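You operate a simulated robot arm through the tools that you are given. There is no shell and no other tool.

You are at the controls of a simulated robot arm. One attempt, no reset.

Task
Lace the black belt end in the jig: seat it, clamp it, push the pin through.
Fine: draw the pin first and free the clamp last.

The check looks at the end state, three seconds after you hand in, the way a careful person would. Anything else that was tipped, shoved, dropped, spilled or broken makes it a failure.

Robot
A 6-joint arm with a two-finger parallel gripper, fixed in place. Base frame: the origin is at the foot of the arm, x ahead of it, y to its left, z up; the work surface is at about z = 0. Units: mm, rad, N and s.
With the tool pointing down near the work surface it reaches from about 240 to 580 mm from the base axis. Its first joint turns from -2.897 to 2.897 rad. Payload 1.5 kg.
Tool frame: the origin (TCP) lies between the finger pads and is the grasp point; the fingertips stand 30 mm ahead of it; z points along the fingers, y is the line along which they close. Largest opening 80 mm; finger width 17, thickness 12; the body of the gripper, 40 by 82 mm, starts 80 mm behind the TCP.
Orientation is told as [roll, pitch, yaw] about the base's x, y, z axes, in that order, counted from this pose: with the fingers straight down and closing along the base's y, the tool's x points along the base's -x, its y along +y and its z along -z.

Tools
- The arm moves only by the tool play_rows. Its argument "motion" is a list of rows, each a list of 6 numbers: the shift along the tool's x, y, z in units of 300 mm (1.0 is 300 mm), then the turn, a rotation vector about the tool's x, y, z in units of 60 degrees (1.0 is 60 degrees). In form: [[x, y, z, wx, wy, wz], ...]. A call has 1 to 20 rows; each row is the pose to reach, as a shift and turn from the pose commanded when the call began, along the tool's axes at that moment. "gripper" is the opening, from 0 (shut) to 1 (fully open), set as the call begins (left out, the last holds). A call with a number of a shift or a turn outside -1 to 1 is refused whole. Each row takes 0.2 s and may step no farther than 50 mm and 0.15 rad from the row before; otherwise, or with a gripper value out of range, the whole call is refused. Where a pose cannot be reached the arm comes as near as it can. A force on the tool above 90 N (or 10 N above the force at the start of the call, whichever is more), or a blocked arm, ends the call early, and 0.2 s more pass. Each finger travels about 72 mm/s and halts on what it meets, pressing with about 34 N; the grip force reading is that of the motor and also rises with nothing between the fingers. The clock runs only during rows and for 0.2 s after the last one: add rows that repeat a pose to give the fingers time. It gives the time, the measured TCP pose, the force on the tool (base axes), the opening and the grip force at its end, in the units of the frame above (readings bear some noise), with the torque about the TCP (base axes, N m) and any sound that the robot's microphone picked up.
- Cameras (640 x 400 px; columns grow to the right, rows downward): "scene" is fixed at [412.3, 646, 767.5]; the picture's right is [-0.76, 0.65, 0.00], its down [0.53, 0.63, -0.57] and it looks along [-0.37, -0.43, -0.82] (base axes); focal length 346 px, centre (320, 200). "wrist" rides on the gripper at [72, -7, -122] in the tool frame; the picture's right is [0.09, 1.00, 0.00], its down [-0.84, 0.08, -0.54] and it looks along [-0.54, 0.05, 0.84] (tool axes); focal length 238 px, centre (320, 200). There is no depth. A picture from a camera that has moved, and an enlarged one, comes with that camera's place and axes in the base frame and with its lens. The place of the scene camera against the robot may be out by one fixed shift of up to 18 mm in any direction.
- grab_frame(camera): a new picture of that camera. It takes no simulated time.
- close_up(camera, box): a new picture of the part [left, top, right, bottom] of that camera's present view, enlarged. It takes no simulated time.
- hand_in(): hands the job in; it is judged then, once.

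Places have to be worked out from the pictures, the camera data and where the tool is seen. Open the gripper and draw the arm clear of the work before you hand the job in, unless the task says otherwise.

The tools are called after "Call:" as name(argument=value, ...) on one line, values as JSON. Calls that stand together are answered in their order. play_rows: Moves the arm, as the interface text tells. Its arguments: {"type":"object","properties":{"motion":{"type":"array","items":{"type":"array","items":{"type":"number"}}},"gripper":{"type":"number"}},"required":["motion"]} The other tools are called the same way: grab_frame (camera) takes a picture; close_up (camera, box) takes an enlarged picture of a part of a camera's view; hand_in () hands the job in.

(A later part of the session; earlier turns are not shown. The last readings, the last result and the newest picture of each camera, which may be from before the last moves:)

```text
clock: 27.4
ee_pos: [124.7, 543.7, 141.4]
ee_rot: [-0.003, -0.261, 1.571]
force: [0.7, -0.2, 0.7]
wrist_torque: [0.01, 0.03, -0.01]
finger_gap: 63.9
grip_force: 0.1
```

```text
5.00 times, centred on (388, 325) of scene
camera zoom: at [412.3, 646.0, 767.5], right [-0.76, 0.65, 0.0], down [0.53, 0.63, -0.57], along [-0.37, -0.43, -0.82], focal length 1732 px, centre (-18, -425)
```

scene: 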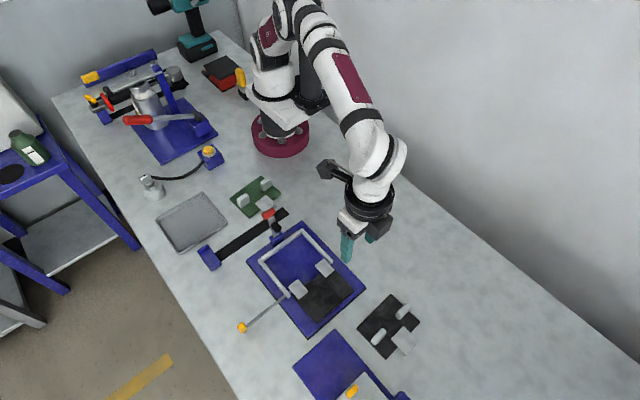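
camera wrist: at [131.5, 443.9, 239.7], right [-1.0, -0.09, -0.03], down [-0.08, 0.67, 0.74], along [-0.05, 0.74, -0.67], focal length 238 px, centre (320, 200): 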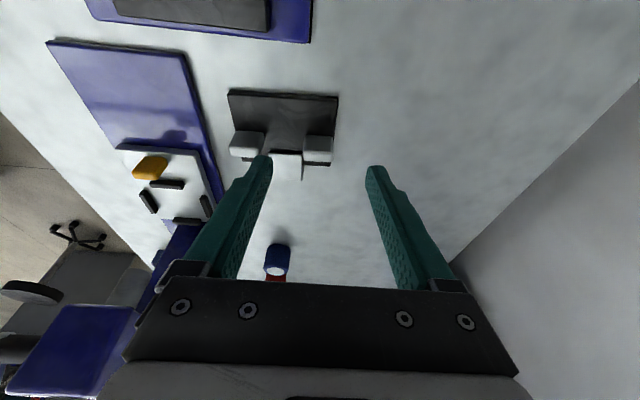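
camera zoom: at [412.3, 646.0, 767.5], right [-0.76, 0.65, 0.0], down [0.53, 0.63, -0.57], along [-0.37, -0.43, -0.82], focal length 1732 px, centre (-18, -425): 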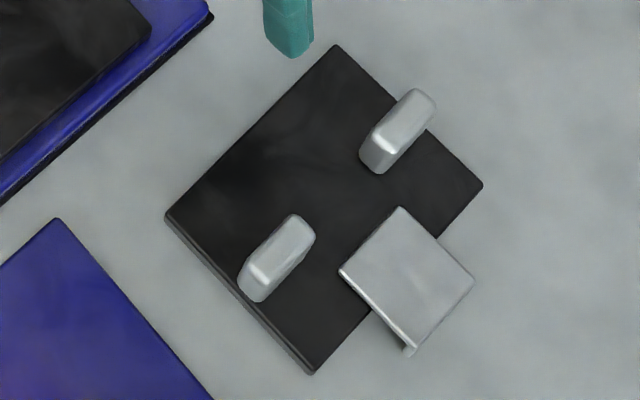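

From this view I measure: belt about 10.9 mm thick, x 110–217, y 551–631; near lug x 109–139, y 590–607, z 11–35; tab x 142–181, y 611–652. I zoom strongly to find the tab's bore and knuckle bore positions.

Call:
close_up(camera="scene", box=[384, 325, 412, 357])

Call:
close_up(camera="scene", box=[282, 272, 314, 304])

Call:
close_up(camera="scene", box=[312, 255, 340, 280])

```text
12.50 times, centred on (398, 341) of scene
camera zoom: at [412.3, 646.0, 767.5], right [-0.76, 0.65, 0.0], down [0.53, 0.63, -0.57], along [-0.37, -0.43, -0.82], focal length 4331 px, centre (-655, -1562)
```

zoom: 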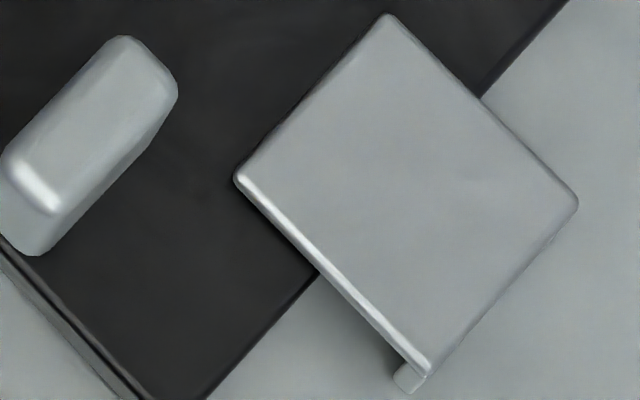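

```text
12.50 times, centred on (298, 288) of scene
camera zoom: at [412.3, 646.0, 767.5], right [-0.76, 0.65, 0.0], down [0.53, 0.63, -0.57], along [-0.37, -0.43, -0.82], focal length 4331 px, centre (595, -900)
```

zoom: 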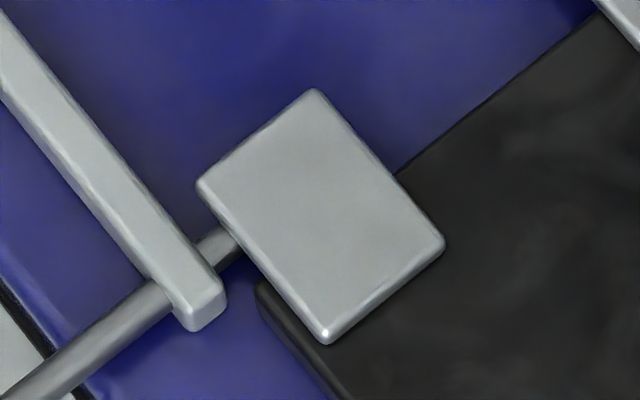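

```text
16.00 times, centred on (326, 268) of scene
camera zoom: at [412.3, 646.0, 767.5], right [-0.76, 0.65, 0.0], down [0.53, 0.63, -0.57], along [-0.37, -0.43, -0.82], focal length 5543 px, centre (224, -880)
```

zoom: 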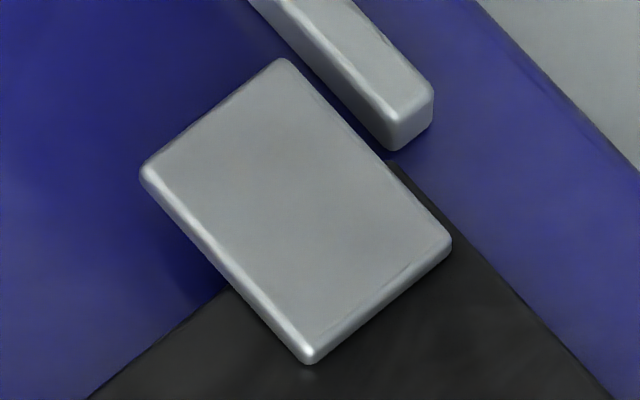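

The tab is an inverted hook plate with an end wall, so the pin passes beneath the plate, giving some latitude. I approach above the near lug (124, 598) with the 15° tilt, stopping high first to test the reach.

Call:
play_rows(motion=[[-0.058, 0.001, 0.095, 0, 0, 0], [-0.1157, 0.0023, 0.191, 0, 0, 0], [-0.1157, 0.0023, 0.191, 0, 0, 0]])

Call:
grab_frame(camera="wrist")

Call:
close_up(camera="scene", box=[330, 240, 450, 370])

```text
clock: 28.2
ee_pos: [125.5, 595.3, 94.0]
ee_rot: [-0.001, -0.262, 1.571]
force: [-0.1, 0.6, 0.3]
wrist_torque: [0.01, 0.01, 0.0]
finger_gap: 64.0
grip_force: 0.1
```

```text
taken
camera wrist: at [131.5, 493.6, 193.0], right [-1.0, -0.09, -0.03], down [-0.08, 0.67, 0.74], along [-0.05, 0.74, -0.67], focal length 238 px, centre (320, 200)
```

wrist: 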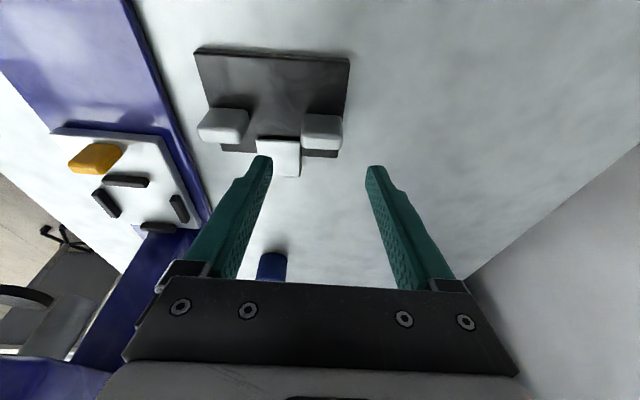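

```text
3.08 times, centred on (390, 305) of scene
camera zoom: at [412.3, 646.0, 767.5], right [-0.76, 0.65, 0.0], down [0.53, 0.63, -0.57], along [-0.37, -0.43, -0.82], focal length 1066 px, centre (105, -123)
```

zoom: 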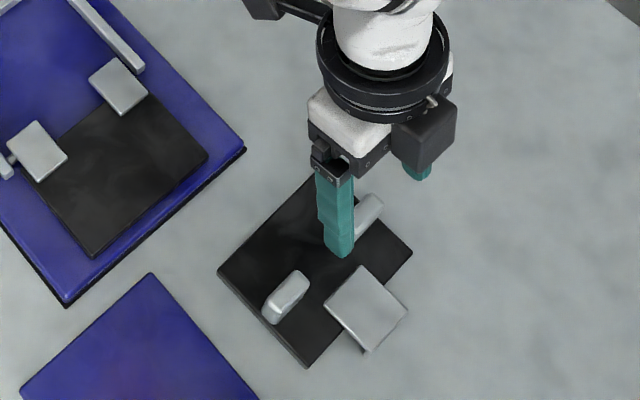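

The pose is reachable. I zoom on the lug between the fingers to check its offset before descending.

Call:
close_up(camera="wrist", box=[250, 90, 390, 190])

```text
4.00 times, centred on (320, 140) of wrist
camera zoom: at [131.5, 493.6, 193.0], right [-1.0, -0.09, -0.03], down [-0.08, 0.67, 0.74], along [-0.05, 0.74, -0.67], focal length 953 px, centre (320, 440)
```

zoom: 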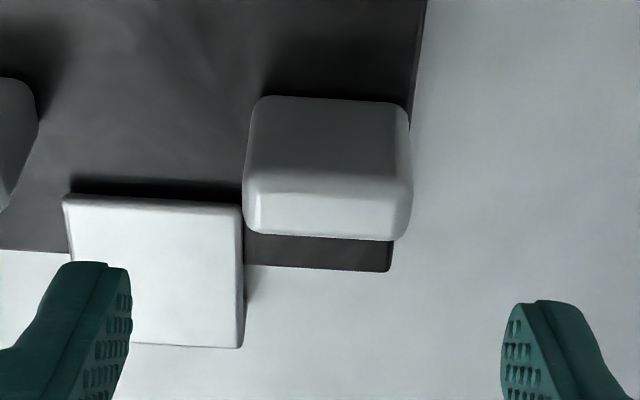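

The lug is 1.3 mm to −x of the finger centre line. I correct that and descend so the tips end at about z = 20, straddling the lug.

Call:
play_rows(motion=[[0.015, 0.0043, 0.045, 0, 0, 0], [0.03, 0.0043, 0.09, 0, 0, 0], [0.046, 0.0043, 0.136, 0, 0, 0], [0.046, 0.0043, 0.136, 0, 0, 0]])

Call:
grab_frame(camera="wrist")

Call:
close_up(camera="scene", box=[350, 270, 440, 360])

```text
clock: 29.2
ee_pos: [122.6, 591.3, 50.9]
ee_rot: [-0.002, -0.262, 1.571]
force: [-0.1, -0.1, -0.6]
wrist_torque: [-0.02, 0.02, -0.01]
finger_gap: 64.2
grip_force: 0.1
```

```text
taken
camera wrist: at [130.8, 490.0, 149.8], right [-1.0, -0.09, -0.03], down [-0.08, 0.67, 0.74], along [-0.05, 0.74, -0.67], focal length 238 px, centre (320, 200)
```

wrist: 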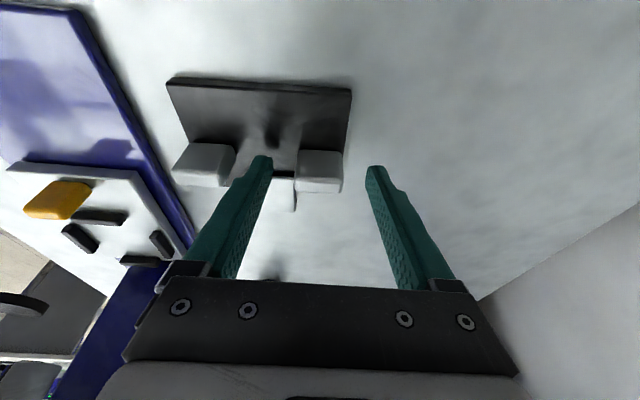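

```text
4.44 times, centred on (395, 315) of scene
camera zoom: at [412.3, 646.0, 767.5], right [-0.76, 0.65, 0.0], down [0.53, 0.63, -0.57], along [-0.37, -0.43, -0.82], focal length 1540 px, centre (-13, -311)
```

zoom: 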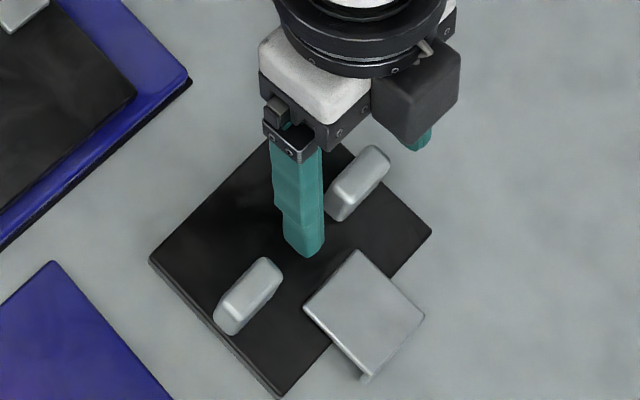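

The lug sits between the fingertips. I close the gripper on it.

Call:
play_rows(motion=[[0, 0, 0, 0, 0, 0], [0, 0, 0, 0, 0, 0], [0, 0, 0, 0, 0, 0]], gripper=0)

Call:
grab_frame(camera="wrist")

```text
clock: 30.0
ee_pos: [123.0, 591.4, 51.5]
ee_rot: [-0.003, -0.262, 1.57]
force: [1.2, 0.2, 0.3]
wrist_torque: [0.02, -0.11, 0.12]
finger_gap: 31.6
grip_force: 34.1
```

```text
taken
camera wrist: at [130.8, 490.0, 150.0], right [-1.0, -0.09, -0.03], down [-0.08, 0.67, 0.74], along [-0.05, 0.74, -0.67], focal length 238 px, centre (320, 200)
```

wrist: 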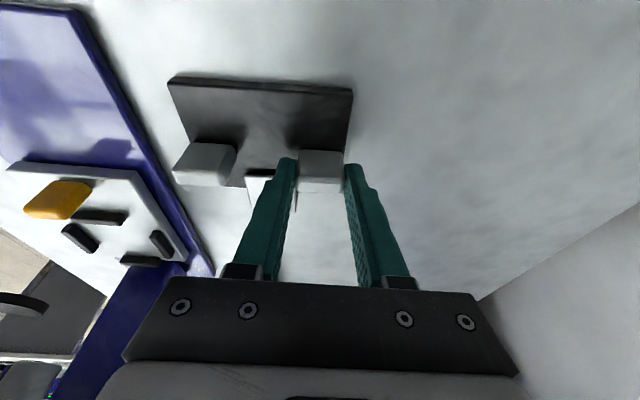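

Grip holds at 31.6 mm with 34 N. I lift straight up in small steps to 60 mm and check that the belt comes level.

Call:
play_rows(motion=[[-0.0043, 0, -0.0161, 0, 0, 0], [-0.0129, 0, -0.0483, 0, 0, 0], [-0.0258, 0, -0.0966, 0, 0, 0], [-0.0387, 0, -0.1449, 0, 0, 0], [-0.0516, 0, -0.1932, 0, 0, 0], [-0.0516, 0, -0.1932, 0, 0, 0]])

Call:
grab_frame(camera="wrist")

Call:
close_up(camera="scene", box=[330, 240, 450, 370])

```text
clock: 31.4
ee_pos: [122.4, 590.6, 111.8]
ee_rot: [-0.002, -0.261, 1.571]
force: [0.7, -0.1, -1.5]
wrist_torque: [-0.03, 0.08, -0.03]
finger_gap: 31.7
grip_force: 33.8
```

```text
taken
camera wrist: at [130.4, 490.1, 209.2], right [-1.0, -0.09, -0.03], down [-0.08, 0.67, 0.74], along [-0.05, 0.74, -0.67], focal length 238 px, centre (320, 200)
```

wrist: 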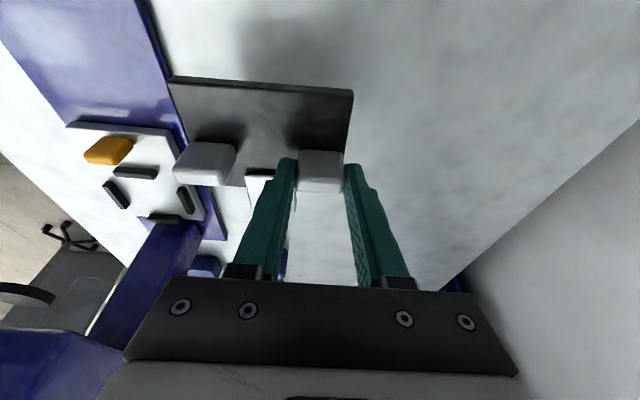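

```text
3.08 times, centred on (390, 305) of scene
camera zoom: at [412.3, 646.0, 767.5], right [-0.76, 0.65, 0.0], down [0.53, 0.63, -0.57], along [-0.37, -0.43, -0.82], focal length 1066 px, centre (105, -123)
```

zoom: 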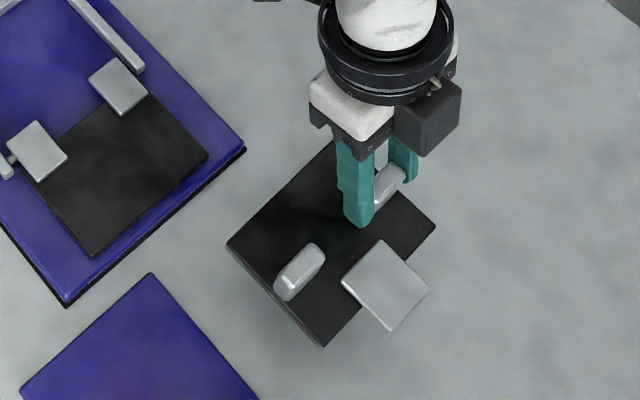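

The belt lifts level and firmly. Because the tilted gripper (with its camera box) would come close to the lever at the jig, I'll first set the end down on free table nearer in (around x 2–109, y 441–521) and regrip it with a vertical tool. I move across at this height.

Call:
play_rows(motion=[[0.05, 0.05, -0.0135, 0, 0, 0], [0.11, 0.11, -0.029, 0, 0, 0], [0.18, 0.18, -0.048, 0, 0, 0], [0.25, 0.25, -0.067, 0, 0, 0], [0.32, 0.32, -0.0855, 0, 0, 0], [0.354, 0.36, -0.0947, 0, 0, 0], [0.354, 0.36, -0.0947, 0, 0, 0]])

Call:
grab_frame(camera="wrist")

Call:
grab_frame(camera="scene")

```text
clock: 33.0
ee_pos: [16.4, 483.4, 111.1]
ee_rot: [-0.001, -0.262, 1.57]
force: [0.0, 0.1, -1.2]
wrist_torque: [-0.01, 0.06, -0.04]
finger_gap: 31.4
grip_force: 33.7
```

```text
taken
camera wrist: at [23.3, 381.4, 209.3], right [-1.0, -0.09, -0.03], down [-0.08, 0.67, 0.74], along [-0.05, 0.74, -0.67], focal length 238 px, centre (320, 200)
```

wrist: 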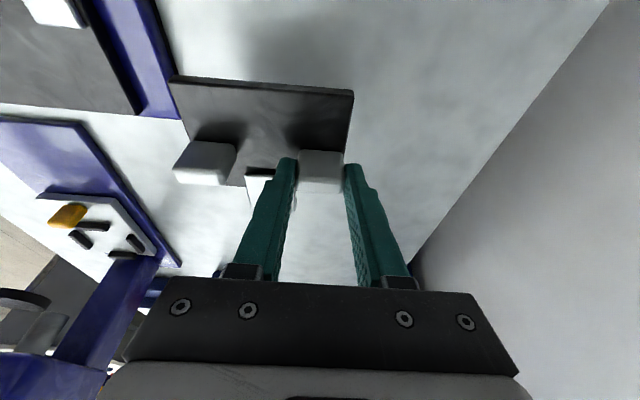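

```text
taken
```

scene: 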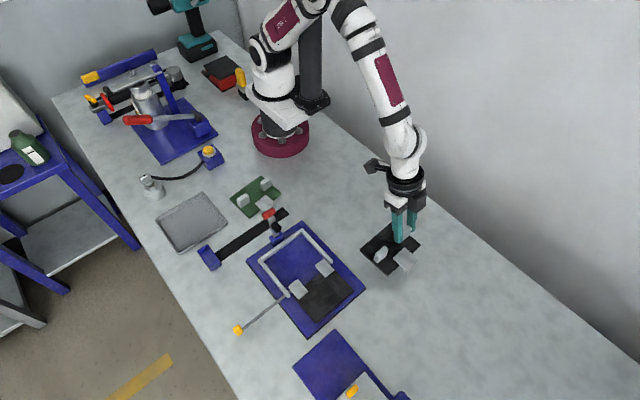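

The belt hangs over free table clear of the jig. I lower it about 60 mm onto the table, slowly at the end.

Call:
play_rows(motion=[[0.0172, 0, 0.0644, 0, 0, 0], [0.0344, 0, 0.1288, 0, 0, 0], [0.0464, 0, 0.1739, 0, 0, 0], [0.0499, 0, 0.1868, 0, 0, 0], [0.0516, 0, 0.1932, 0, 0, 0], [0.0516, 0, 0.1932, 0, 0, 0]])

Call:
grab_frame(camera="wrist")

```text
clock: 34.4
ee_pos: [16.4, 481.6, 52.2]
ee_rot: [-0.003, -0.263, 1.57]
force: [-1.6, -7.4, 16.7]
wrist_torque: [-0.27, -0.21, 0.02]
finger_gap: 31.3
grip_force: 33.1
```

```text
taken
camera wrist: at [23.6, 380.8, 149.8], right [-1.0, -0.09, -0.03], down [-0.08, 0.67, 0.74], along [-0.05, 0.74, -0.67], focal length 238 px, centre (320, 200)
```

wrist: 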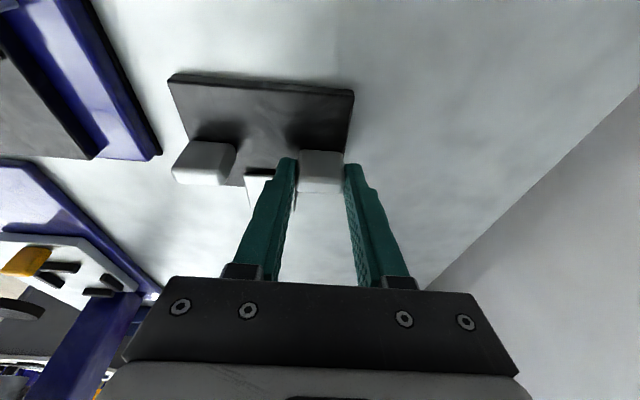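

Contact is felt (17 N), so the belt is down. I open to release and back off along the tool axis.

Call:
play_rows(motion=[[0, 0, -0.002, 0, 0, 0], [0, 0, -0.002, 0, 0, 0], [0, 0, -0.002, 0, 0, 0], [0, 0, -0.1, 0, 0, 0], [0, 0, -0.22, 0, 0, 0], [0, 0, -0.22, 0, 0, 0]], gripper=0.8)

Call:
play_rows(motion=[[0, 0, 0, 0, 0.13, 0], [0, 0, 0, 0, 0.25, 0], [0, 0, 0, 0, 0.25, 0]])

Call:
grab_frame(camera="wrist")

Call:
close_up(camera="scene", box=[330, 190, 450, 300])

```text
clock: 35.8
ee_pos: [17.0, 464.2, 116.3]
ee_rot: [-0.003, -0.261, 1.572]
force: [-1.2, -0.6, 0.1]
wrist_torque: [0.0, -0.02, 0.02]
finger_gap: 63.8
grip_force: 0.0
```

```text
clock: 36.6
ee_pos: [15.3, 463.6, 115.5]
ee_rot: [-0.003, 0.002, 1.57]
force: [1.3, -0.5, -0.6]
wrist_torque: [-0.02, 0.03, 0.03]
finger_gap: 64.0
grip_force: 0.0
```

```text
taken
camera wrist: at [23.4, 392.6, 236.8], right [-1.0, -0.09, 0.0], down [-0.08, 0.84, 0.54], along [-0.05, 0.54, -0.84], focal length 238 px, centre (320, 200)
```

wrist: 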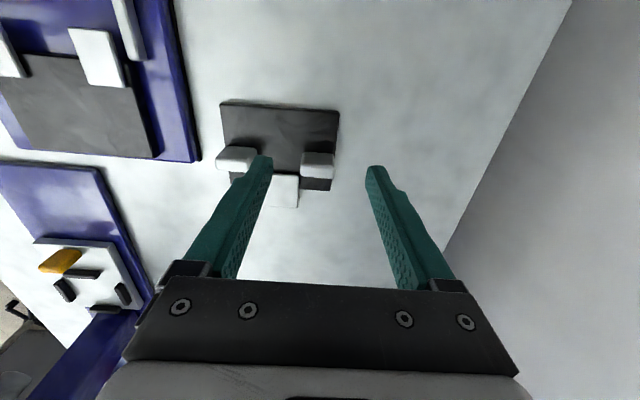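

```text
3.64 times, centred on (390, 245) of scene
camera zoom: at [412.3, 646.0, 767.5], right [-0.76, 0.65, 0.0], down [0.53, 0.63, -0.57], along [-0.37, -0.43, -0.82], focal length 1260 px, centre (66, 36)
```

zoom: 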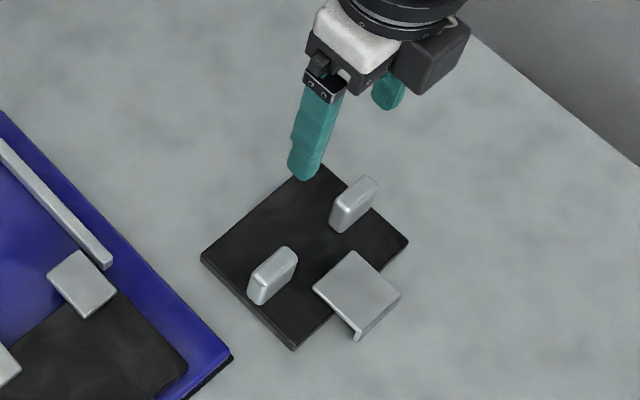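

The belt lies flat on free table. I zoom to align the now-vertical gripper over the near lug.

Call:
close_up(camera="wrist", box=[210, 90, 370, 215])

```text
3.20 times, centred on (290, 152) of wrist
camera zoom: at [23.4, 392.6, 236.8], right [-1.0, -0.09, 0.0], down [-0.08, 0.84, 0.54], along [-0.05, 0.54, -0.84], focal length 763 px, centre (416, 352)
```

zoom: 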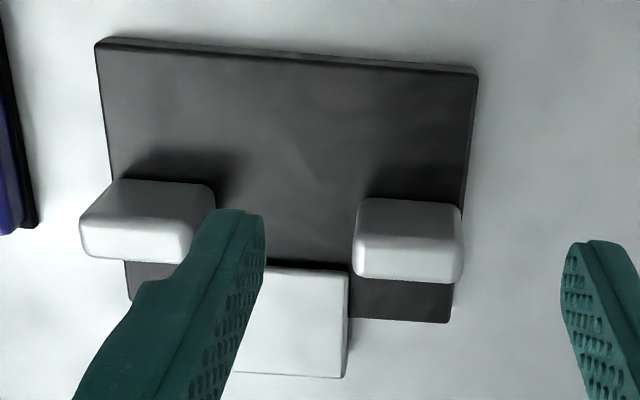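

The belt is turned about +1°, and the lug centre is about (16, 489). I move over it with a matching 1.2° turn and descend to fingertip height ~20 mm.

Call:
play_rows(motion=[[-0.0813, 0.001, 0.02, 0, 0, -0.02], [-0.0813, 0.001, 0.09, 0, 0, -0.02], [-0.0813, 0.001, 0.16, 0, 0, -0.02], [-0.0813, 0.001, 0.2133, 0, 0, -0.02], [-0.0813, 0.001, 0.2133, 0, 0, -0.02]])

Call:
grab_frame(camera="wrist")

```text
clock: 37.8
ee_pos: [13.3, 489.1, 49.7]
ee_rot: [-0.001, 0.001, 1.592]
force: [0.5, -0.3, -0.4]
wrist_torque: [-0.02, 0.01, 0.01]
finger_gap: 64.0
grip_force: 0.1
```

```text
taken
camera wrist: at [22.9, 417.0, 170.8], right [-0.99, -0.11, 0.0], down [-0.1, 0.84, 0.54], along [-0.06, 0.54, -0.84], focal length 238 px, centre (320, 200)
```

wrist: 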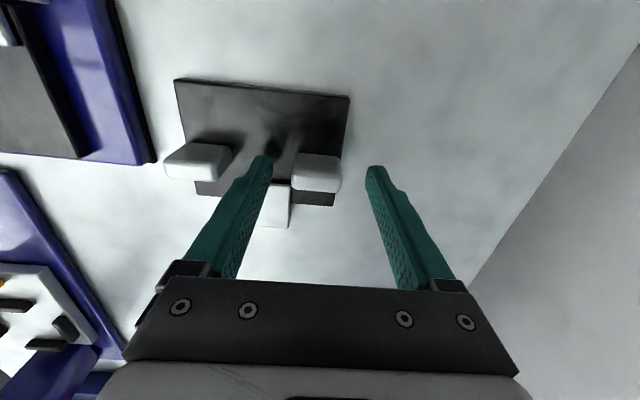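

The lug is about 2 mm to +x of centre; I shift accordingly and close.

Call:
play_rows(motion=[[0, -0.0065, 0, 0, 0, 0], [0, -0.0065, 0, 0, 0, 0]])

Call:
play_rows(motion=[[0, 0, 0, 0, 0, 0], [0, 0, 0, 0, 0, 0], [0, 0, 0, 0, 0, 0], [0, 0, 0, 0, 0, 0]], gripper=0)

Call:
grab_frame(camera="wrist")

```text
clock: 38.4
ee_pos: [17.3, 489.2, 50.0]
ee_rot: [-0.002, 0.0, 1.591]
force: [0.0, -0.3, 0.3]
wrist_torque: [0.02, -0.02, -0.01]
finger_gap: 64.1
grip_force: 0.1
```

```text
clock: 39.4
ee_pos: [16.8, 489.2, 50.5]
ee_rot: [-0.001, 0.0, 1.593]
force: [-1.0, -1.1, -0.2]
wrist_torque: [-0.02, 0.11, -0.04]
finger_gap: 31.4
grip_force: 33.9
```

```text
taken
camera wrist: at [25.5, 417.2, 171.2], right [-0.99, -0.11, 0.0], down [-0.1, 0.84, 0.54], along [-0.06, 0.54, -0.84], focal length 238 px, centre (320, 200)
```

wrist: 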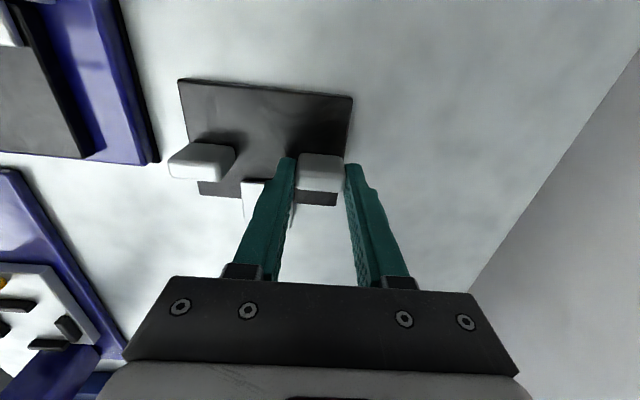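

Gripped again, vertical this time. I zoom to measure the belt's pose relative to the gripper.

Call:
close_up(camera="wrist", box=[160, 70, 370, 230])

```text
2.50 times, centred on (265, 150) of wrist
camera zoom: at [25.5, 417.2, 171.2], right [-0.99, -0.11, 0.0], down [-0.1, 0.84, 0.54], along [-0.06, 0.54, -0.84], focal length 596 px, centre (458, 325)
```

zoom: 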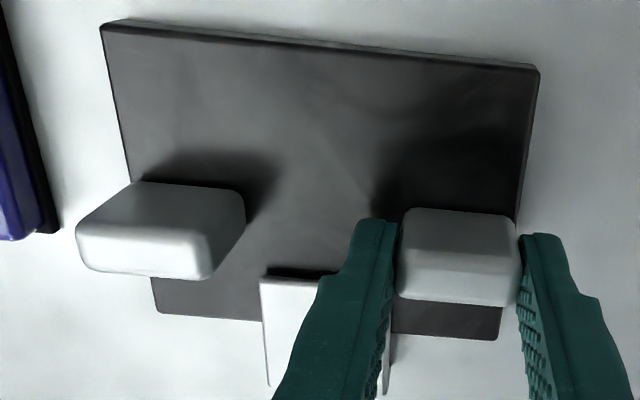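

Measured in hand: belt centre 38 mm to +x of the TCP, edges 46.5 mm toward −y and 35 mm toward +y. The jig gap spans x 201–250.5 with knuckle tips at y≈396, so I aim for TCP (187.7, 359.7). I lift 80 mm first, squaring the yaw.

Call:
play_rows(motion=[[0, 0, -0.02, 0, 0, 0], [0, 0, -0.08, 0, 0, 0.01], [0, 0, -0.17, 0, 0, 0.023], [0, 0, -0.2667, 0, 0, 0.023], [0, 0, -0.2667, 0, 0, 0.023]])

Call:
grab_frame(camera="wrist")

```text
clock: 40.6
ee_pos: [17.2, 489.9, 130.0]
ee_rot: [-0.001, 0.0, 1.568]
force: [0.3, 1.2, -1.8]
wrist_torque: [-0.04, 0.06, 0.0]
finger_gap: 31.3
grip_force: 34.3
```

```text
taken
camera wrist: at [24.1, 417.4, 251.5], right [-1.0, -0.09, 0.0], down [-0.08, 0.84, 0.54], along [-0.05, 0.54, -0.84], focal length 238 px, centre (320, 200)
```

wrist: 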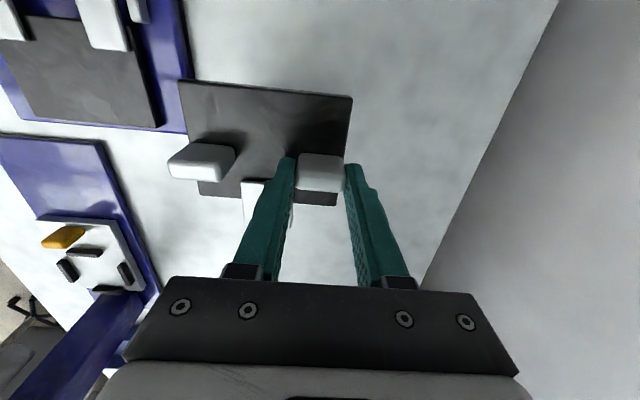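

Level and steady. I carry it over the jig at this height to near (187.7, 360).

Call:
play_rows(motion=[[0.05, -0.065, 0, 0, 0, 0], [0.13, -0.17, 0, 0, 0, 0], [0.21, -0.275, 0, 0, 0, 0], [0.29, -0.38, 0, 0, 0, 0], [0.37, -0.485, 0, 0, 0, 0], [0.415, -0.543, 0, 0, 0, 0], [0.434, -0.5683, 0, 0, 0, 0], [0.434, -0.5683, 0, 0, 0, 0]])

Call:
grab_frame(camera="wrist")

Call:
close_up(camera="scene", box=[230, 170, 380, 330])

```text
clock: 42.4
ee_pos: [188.7, 357.2, 129.9]
ee_rot: [-0.001, 0.0, 1.567]
force: [0.3, 0.7, -0.9]
wrist_torque: [0.01, 0.06, 0.02]
finger_gap: 31.4
grip_force: 34.7
```

```text
taken
camera wrist: at [194.6, 286.1, 251.6], right [-1.0, -0.09, 0.0], down [-0.08, 0.84, 0.54], along [-0.05, 0.54, -0.84], focal length 238 px, centre (320, 200)
```

wrist: 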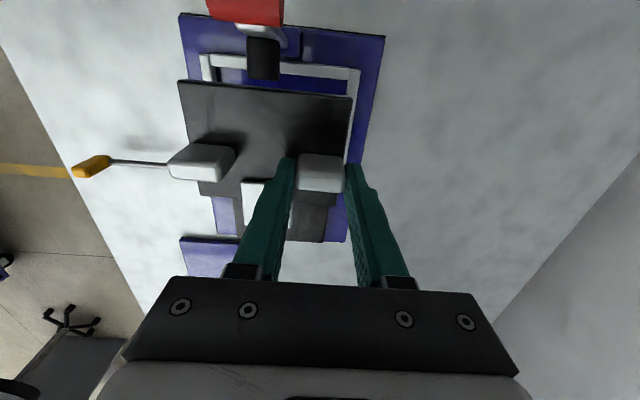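

```text
2.50 times, centred on (305, 250) of scene
camera zoom: at [412.3, 646.0, 767.5], right [-0.76, 0.65, 0.0], down [0.53, 0.63, -0.57], along [-0.37, -0.43, -0.82], focal length 866 px, centre (358, 75)
```

zoom: 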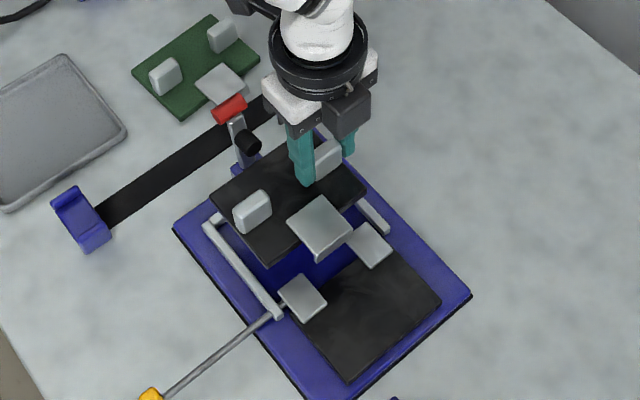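

The belt is over the nest; TCP ≈ (187.6, 358.1). I lower 40 mm and shift +1.6 mm in y, then check alignment.

Call:
play_rows(motion=[[-0.0053, 0, 0.033, 0, 0, 0], [-0.0053, 0, 0.067, 0, 0, 0], [-0.0053, 0, 0.1, 0, 0, 0], [-0.0053, 0, 0.1333, 0, 0, 0], [-0.0053, 0, 0.1333, 0, 0, 0]])

Call:
grab_frame(camera="wrist")

Call:
close_up(camera="scene", box=[250, 210, 360, 310])

Call:
close_up(camera="wrist", box=[160, 40, 400, 240])

```text
clock: 43.6
ee_pos: [187.5, 359.8, 91.6]
ee_rot: [-0.003, 0.0, 1.568]
force: [-0.2, 0.2, -1.8]
wrist_torque: [0.0, 0.07, 0.01]
finger_gap: 31.5
grip_force: 33.9
```

```text
taken
camera wrist: at [194.4, 287.0, 211.7], right [-1.0, -0.09, 0.0], down [-0.08, 0.84, 0.54], along [-0.05, 0.54, -0.84], focal length 238 px, centre (320, 200)
```

wrist: 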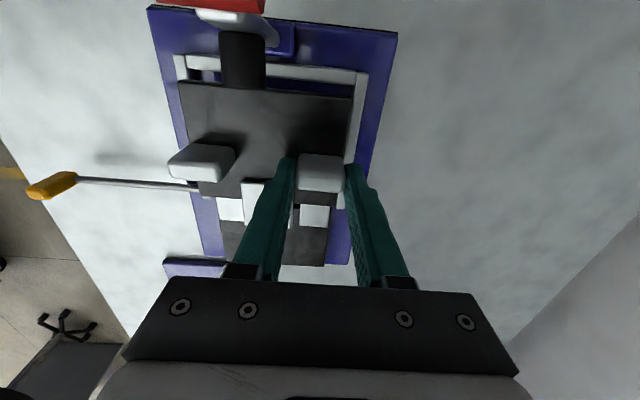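

```text
4.00 times, centred on (305, 260) of scene
camera zoom: at [412.3, 646.0, 767.5], right [-0.76, 0.65, 0.0], down [0.53, 0.63, -0.57], along [-0.37, -0.43, -0.82], focal length 1386 px, centre (380, -40)
```

zoom: 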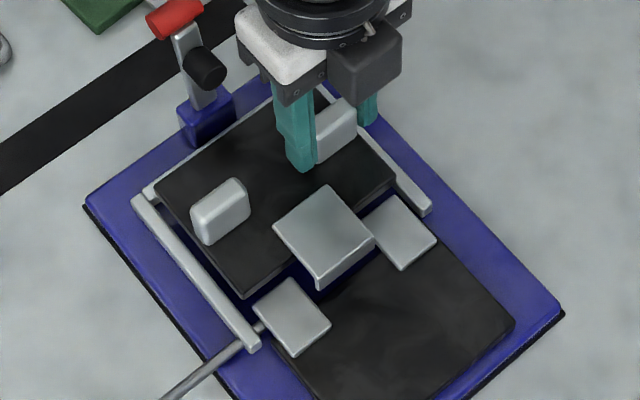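

```text
2.00 times, centred on (280, 140) of wrist
camera zoom: at [194.4, 287.0, 211.7], right [-1.0, -0.09, 0.0], down [-0.08, 0.84, 0.54], along [-0.05, 0.54, -0.84], focal length 477 px, centre (400, 320)
```

zoom: 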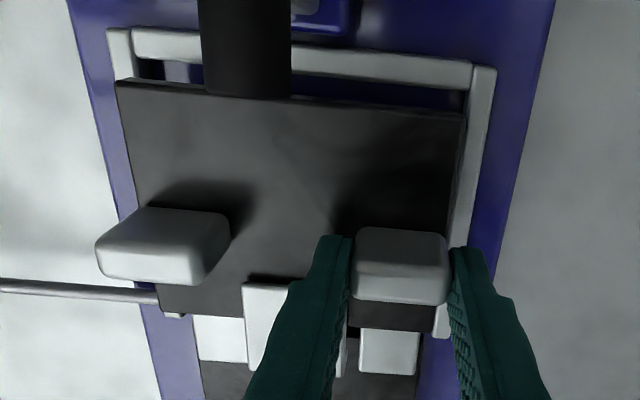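

The tab is centred between the knuckles with ~5 mm each side and the belt lies within the fence outline. I lower 26 mm more and check forces before final seating.

Call:
play_rows(motion=[[0, 0, 0.03, 0, 0, 0], [0, 0, 0.06, 0, 0, 0], [0, 0, 0.087, 0, 0, 0], [0, 0, 0.087, 0, 0, 0]])

Call:
close_up(camera="scene", box=[250, 210, 360, 310])

Call:
close_up(camera="wrist", box=[160, 40, 400, 240])

```text
clock: 44.6
ee_pos: [188.0, 359.4, 65.2]
ee_rot: [-0.002, 0.0, 1.565]
force: [-7.2, -17.0, 41.8]
wrist_torque: [-0.78, 0.12, -0.05]
finger_gap: 31.4
grip_force: 34.1
```

```text
4.00 times, centred on (305, 260) of scene
camera zoom: at [412.3, 646.0, 767.5], right [-0.76, 0.65, 0.0], down [0.53, 0.63, -0.57], along [-0.37, -0.43, -0.82], focal length 1386 px, centre (380, -40)
```

zoom: 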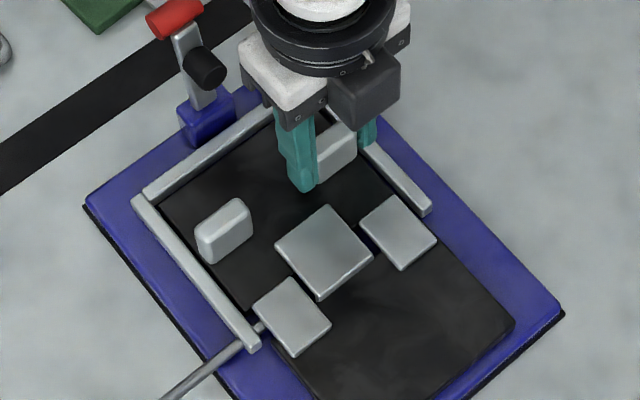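

```text
2.00 times, centred on (280, 140) of wrist
camera zoom: at [195.0, 287.2, 187.0], right [-1.0, -0.09, 0.0], down [-0.07, 0.84, 0.54], along [-0.05, 0.54, -0.84], focal length 477 px, centre (400, 320)
```

zoom: 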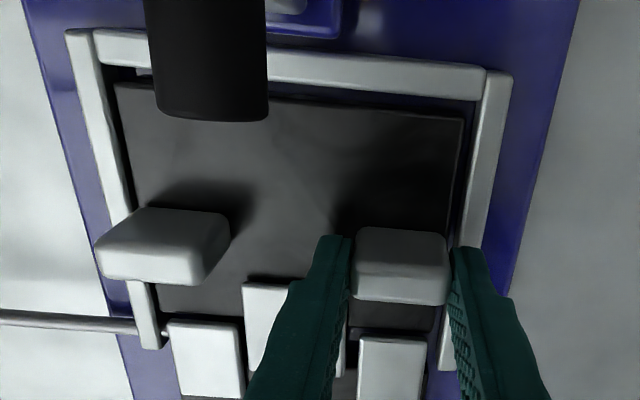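

The tool feels 42 N upward with the centre of pressure right under the grip — the belt is on the nest floor, and in the scene view tab and knuckle tops are at equal height. I unload about 1.5 mm, nudge +1.5 mm in y toward the knuckles, and read the forces.

Call:
play_rows(motion=[[0, 0, -0.004, 0, 0, 0], [-0.0025, 0, -0.004, 0, 0, 0], [-0.005, 0, -0.004, 0, 0, 0], [-0.005, 0, -0.004, 0, 0, 0]])

Call:
grab_frame(camera="wrist")

Call:
close_up(camera="scene", box=[280, 235, 340, 290])

```text
clock: 45.6
ee_pos: [187.2, 361.0, 65.3]
ee_rot: [-0.003, -0.001, 1.569]
force: [5.9, -7.2, 11.9]
wrist_torque: [-0.27, -0.02, 0.1]
finger_gap: 31.5
grip_force: 34.5
```

```text
taken
camera wrist: at [194.6, 289.0, 187.0], right [-1.0, -0.09, 0.0], down [-0.08, 0.84, 0.54], along [-0.05, 0.54, -0.84], focal length 238 px, centre (320, 200)
```

wrist: 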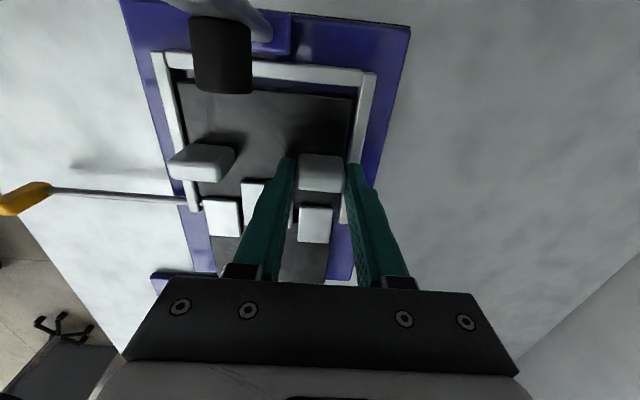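

```text
7.27 times, centred on (310, 262) of scene
camera zoom: at [412.3, 646.0, 767.5], right [-0.76, 0.65, 0.0], down [0.53, 0.63, -0.57], along [-0.37, -0.43, -0.82], focal length 2520 px, centre (393, -254)
```

zoom: 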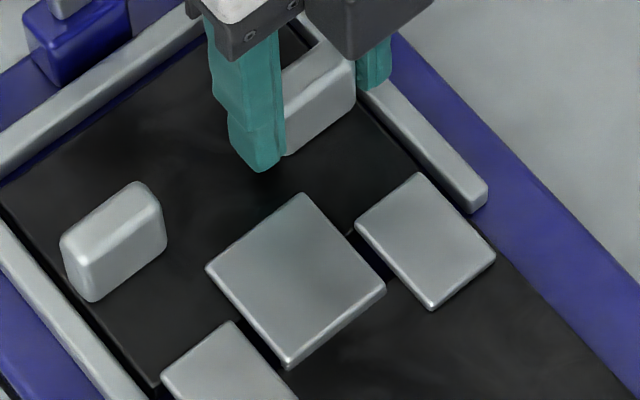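

Forces are light and the tab lies level between the knuckles. I unload a bit, open the gripper moderately and rise straight up.

Call:
play_rows(motion=[[0, 0, -0.002, 0, 0, 0], [0, 0, -0.002, 0, 0, 0], [0, 0, -0.002, 0, 0, 0]], gripper=0.6)

Call:
play_rows(motion=[[0, 0, -0.05, 0, 0, 0], [0, 0, -0.15, 0, 0, 0], [0, 0, -0.25, 0, 0, 0], [0, 0, -0.4, 0, 0, 0], [0, 0, -0.4, 0, 0, 0]])

Call:
grab_frame(camera="wrist")

Call:
close_up(camera="scene", box=[240, 195, 370, 330])

```text
clock: 46.4
ee_pos: [187.9, 360.8, 66.8]
ee_rot: [0.001, -0.002, 1.568]
force: [-0.8, -0.2, -0.3]
wrist_torque: [-0.01, -0.01, 0.01]
finger_gap: 48.2
grip_force: 0.0
```

```text
clock: 47.6
ee_pos: [187.0, 361.5, 186.9]
ee_rot: [-0.001, -0.001, 1.567]
force: [0.0, -0.7, -0.2]
wrist_torque: [0.03, 0.01, 0.01]
finger_gap: 48.1
grip_force: 0.1
```

```text
taken
camera wrist: at [194.4, 289.3, 308.2], right [-1.0, -0.09, 0.0], down [-0.08, 0.84, 0.54], along [-0.05, 0.54, -0.84], focal length 238 px, centre (320, 200)
```

wrist: 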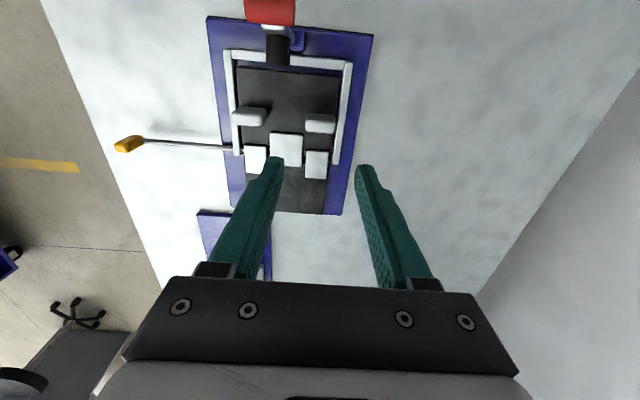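

```text
2.96 times, centred on (305, 262) of scene
camera zoom: at [412.3, 646.0, 767.5], right [-0.76, 0.65, 0.0], down [0.53, 0.63, -0.57], along [-0.37, -0.43, -0.82], focal length 1026 px, centre (364, 15)
```

zoom: 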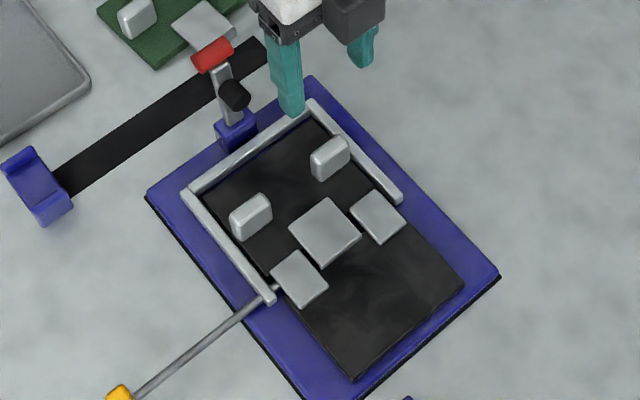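

Released; the end lies in the nest. I zoom the wrist view for details of the seat.

Call:
close_up(camera="wrist", box=[195, 40, 385, 220])

Call:
close_up(camera="wrist", box=[230, 120, 340, 190])

Call:
close_up(camera="scene", box=[290, 240, 350, 295])

```text
2.22 times, centred on (290, 130) of wrist
camera zoom: at [194.4, 289.3, 308.2], right [-1.0, -0.09, 0.0], down [-0.08, 0.84, 0.54], along [-0.05, 0.54, -0.84], focal length 530 px, centre (387, 356)
```

zoom: 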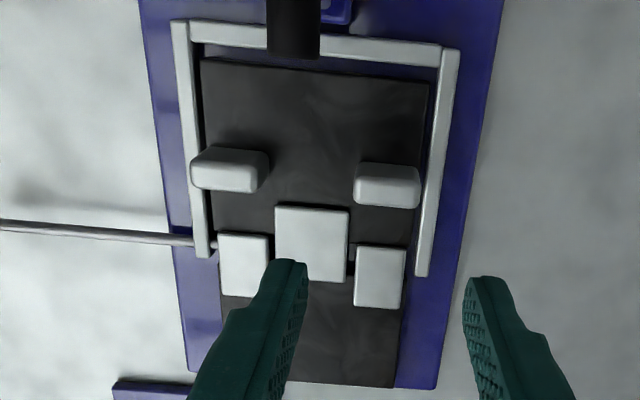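

```text
5.71 times, centred on (285, 155) of wrist
camera zoom: at [194.4, 289.3, 308.2], right [-1.0, -0.09, 0.0], down [-0.08, 0.84, 0.54], along [-0.05, 0.54, -0.84], focal length 1362 px, centre (520, 457)
```

zoom: 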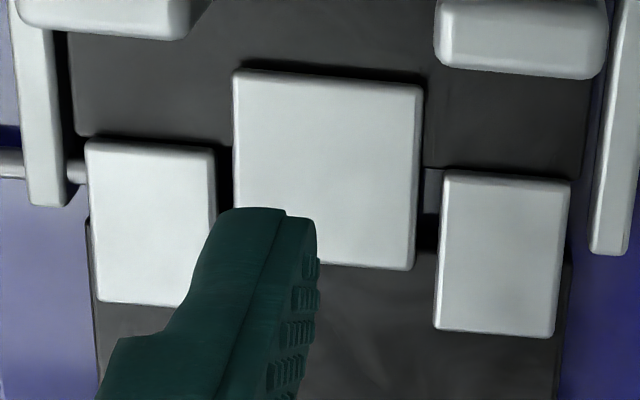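

```text
7.27 times, centred on (320, 268) of scene
camera zoom: at [412.3, 646.0, 767.5], right [-0.76, 0.65, 0.0], down [0.53, 0.63, -0.57], along [-0.37, -0.43, -0.82], focal length 2520 px, centre (320, -291)
```

zoom: 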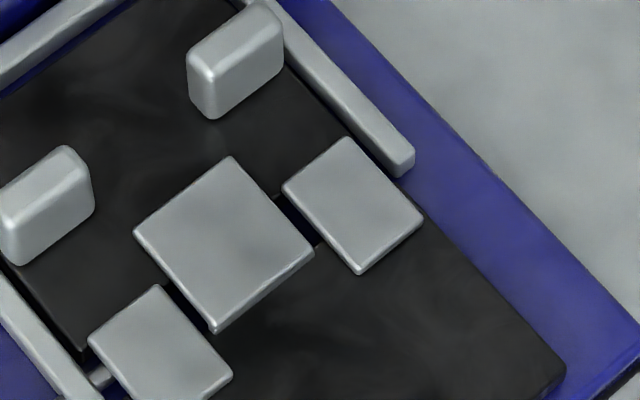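

I look even closer at the gap between tab and far knuckle to understand the seat.

Call:
close_up(camera="wrist", box=[290, 138, 330, 168])

Call:
close_up(camera="wrist", box=[228, 132, 278, 166])

Call:
close_up(camera="scene", box=[306, 256, 326, 274])

Call:
close_up(camera="scene", box=[286, 270, 316, 296])

```text
13.33 times, centred on (310, 153) of wrist
camera zoom: at [194.4, 289.3, 308.2], right [-1.0, -0.09, 0.0], down [-0.08, 0.84, 0.54], along [-0.05, 0.54, -0.84], focal length 3178 px, centre (453, 827)
```

zoom: 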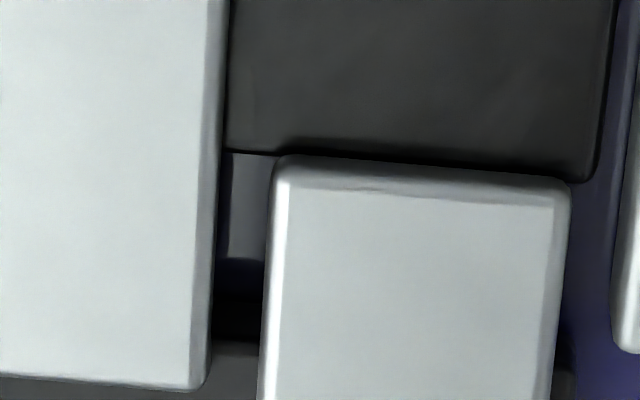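

```text
11.76 times, centred on (253, 149) of wrist
camera zoom: at [194.4, 289.3, 308.2], right [-1.0, -0.09, 0.0], down [-0.08, 0.84, 0.54], along [-0.05, 0.54, -0.84], focal length 2804 px, centre (1108, 800)
```

zoom: 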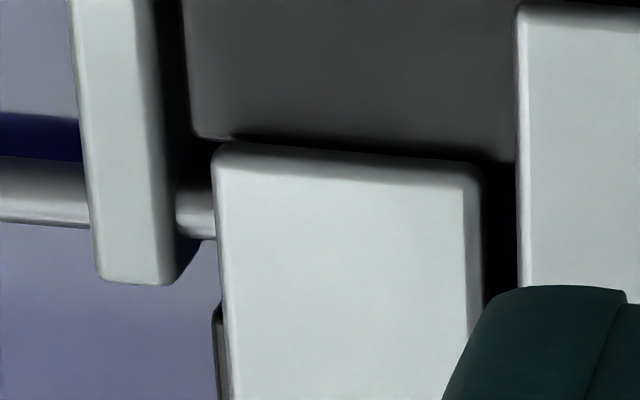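

```text
16.00 times, centred on (316, 265) of scene
camera zoom: at [412.3, 646.0, 767.5], right [-0.76, 0.65, 0.0], down [0.53, 0.63, -0.57], along [-0.37, -0.43, -0.82], focal length 5543 px, centre (384, -840)
```

zoom: 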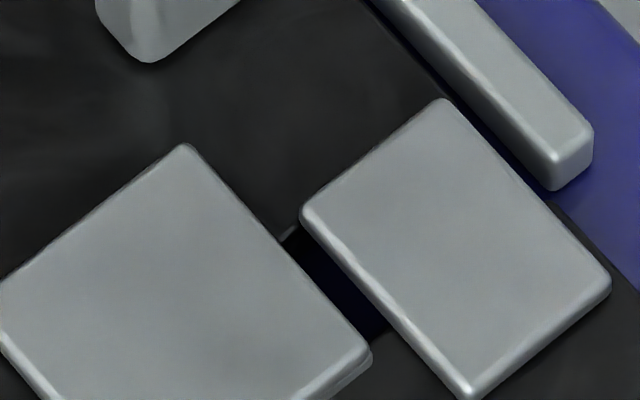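

```text
15.38 times, centred on (301, 283) of scene
camera zoom: at [412.3, 646.0, 767.5], right [-0.76, 0.65, 0.0], down [0.53, 0.63, -0.57], along [-0.37, -0.43, -0.82], focal length 5330 px, centre (612, -1077)
```

zoom: 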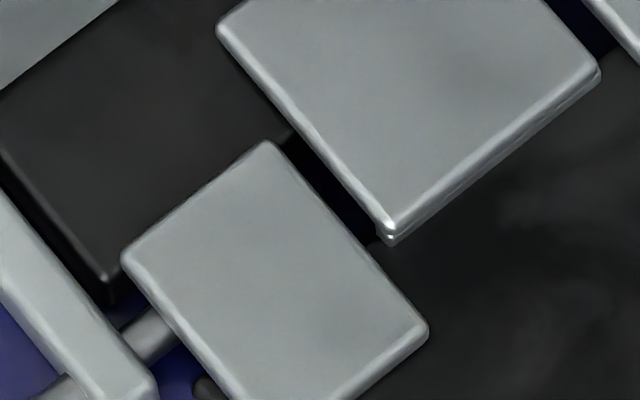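

Everything is consistent: nest floor z≈14.6, belt tops at ≈25.5, plates level, tab centred between the knuckles. Next is the clamp; I back the camera toward −y to measure the lever and its red grip.

Call:
play_rows(motion=[[0.1, -0.03, -0.04, 0, 0, 0], [0.2, -0.06, -0.08, 0, 0, 0], [0.3, -0.1, -0.12, 0, 0, 0], [0.37, -0.117, -0.12, 0, 0, 0], [0.37, -0.117, -0.12, 0, 0, 0]])

Call:
grab_frame(camera="wrist")

Call:
close_up(camera="scene", box=[240, 195, 310, 255])

```text
clock: 48.8
ee_pos: [222.7, 248.5, 222.1]
ee_rot: [-0.002, 0.0, 1.567]
force: [-0.4, -0.6, 0.2]
wrist_torque: [-0.02, 0.0, -0.01]
finger_gap: 48.1
grip_force: 0.1
```

```text
taken
camera wrist: at [229.7, 177.9, 343.5], right [-1.0, -0.09, 0.0], down [-0.08, 0.84, 0.54], along [-0.05, 0.54, -0.84], focal length 238 px, centre (320, 200)
```

wrist: 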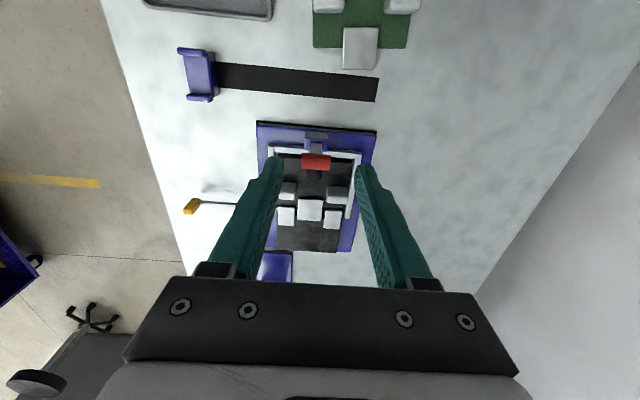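

```text
6.67 times, centred on (275, 225) of scene
camera zoom: at [412.3, 646.0, 767.5], right [-0.76, 0.65, 0.0], down [0.53, 0.63, -0.57], along [-0.37, -0.43, -0.82], focal length 2310 px, centre (620, 33)
```

zoom: 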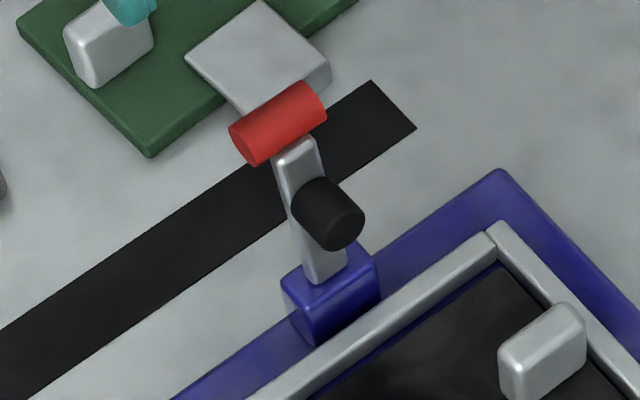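

I zoom the wrist view onto the lever.

Call:
close_up(camera="wrist", box=[255, 115, 385, 200])

```text
4.71 times, centred on (320, 158) of wrist
camera zoom: at [229.7, 177.9, 343.5], right [-1.0, -0.09, 0.0], down [-0.08, 0.84, 0.54], along [-0.05, 0.54, -0.84], focal length 1122 px, centre (320, 400)
```

zoom: 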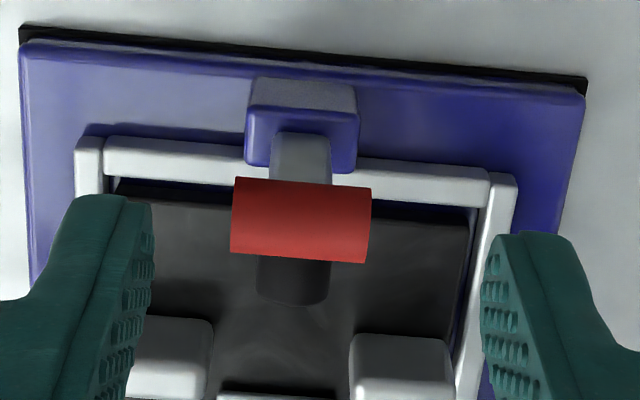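

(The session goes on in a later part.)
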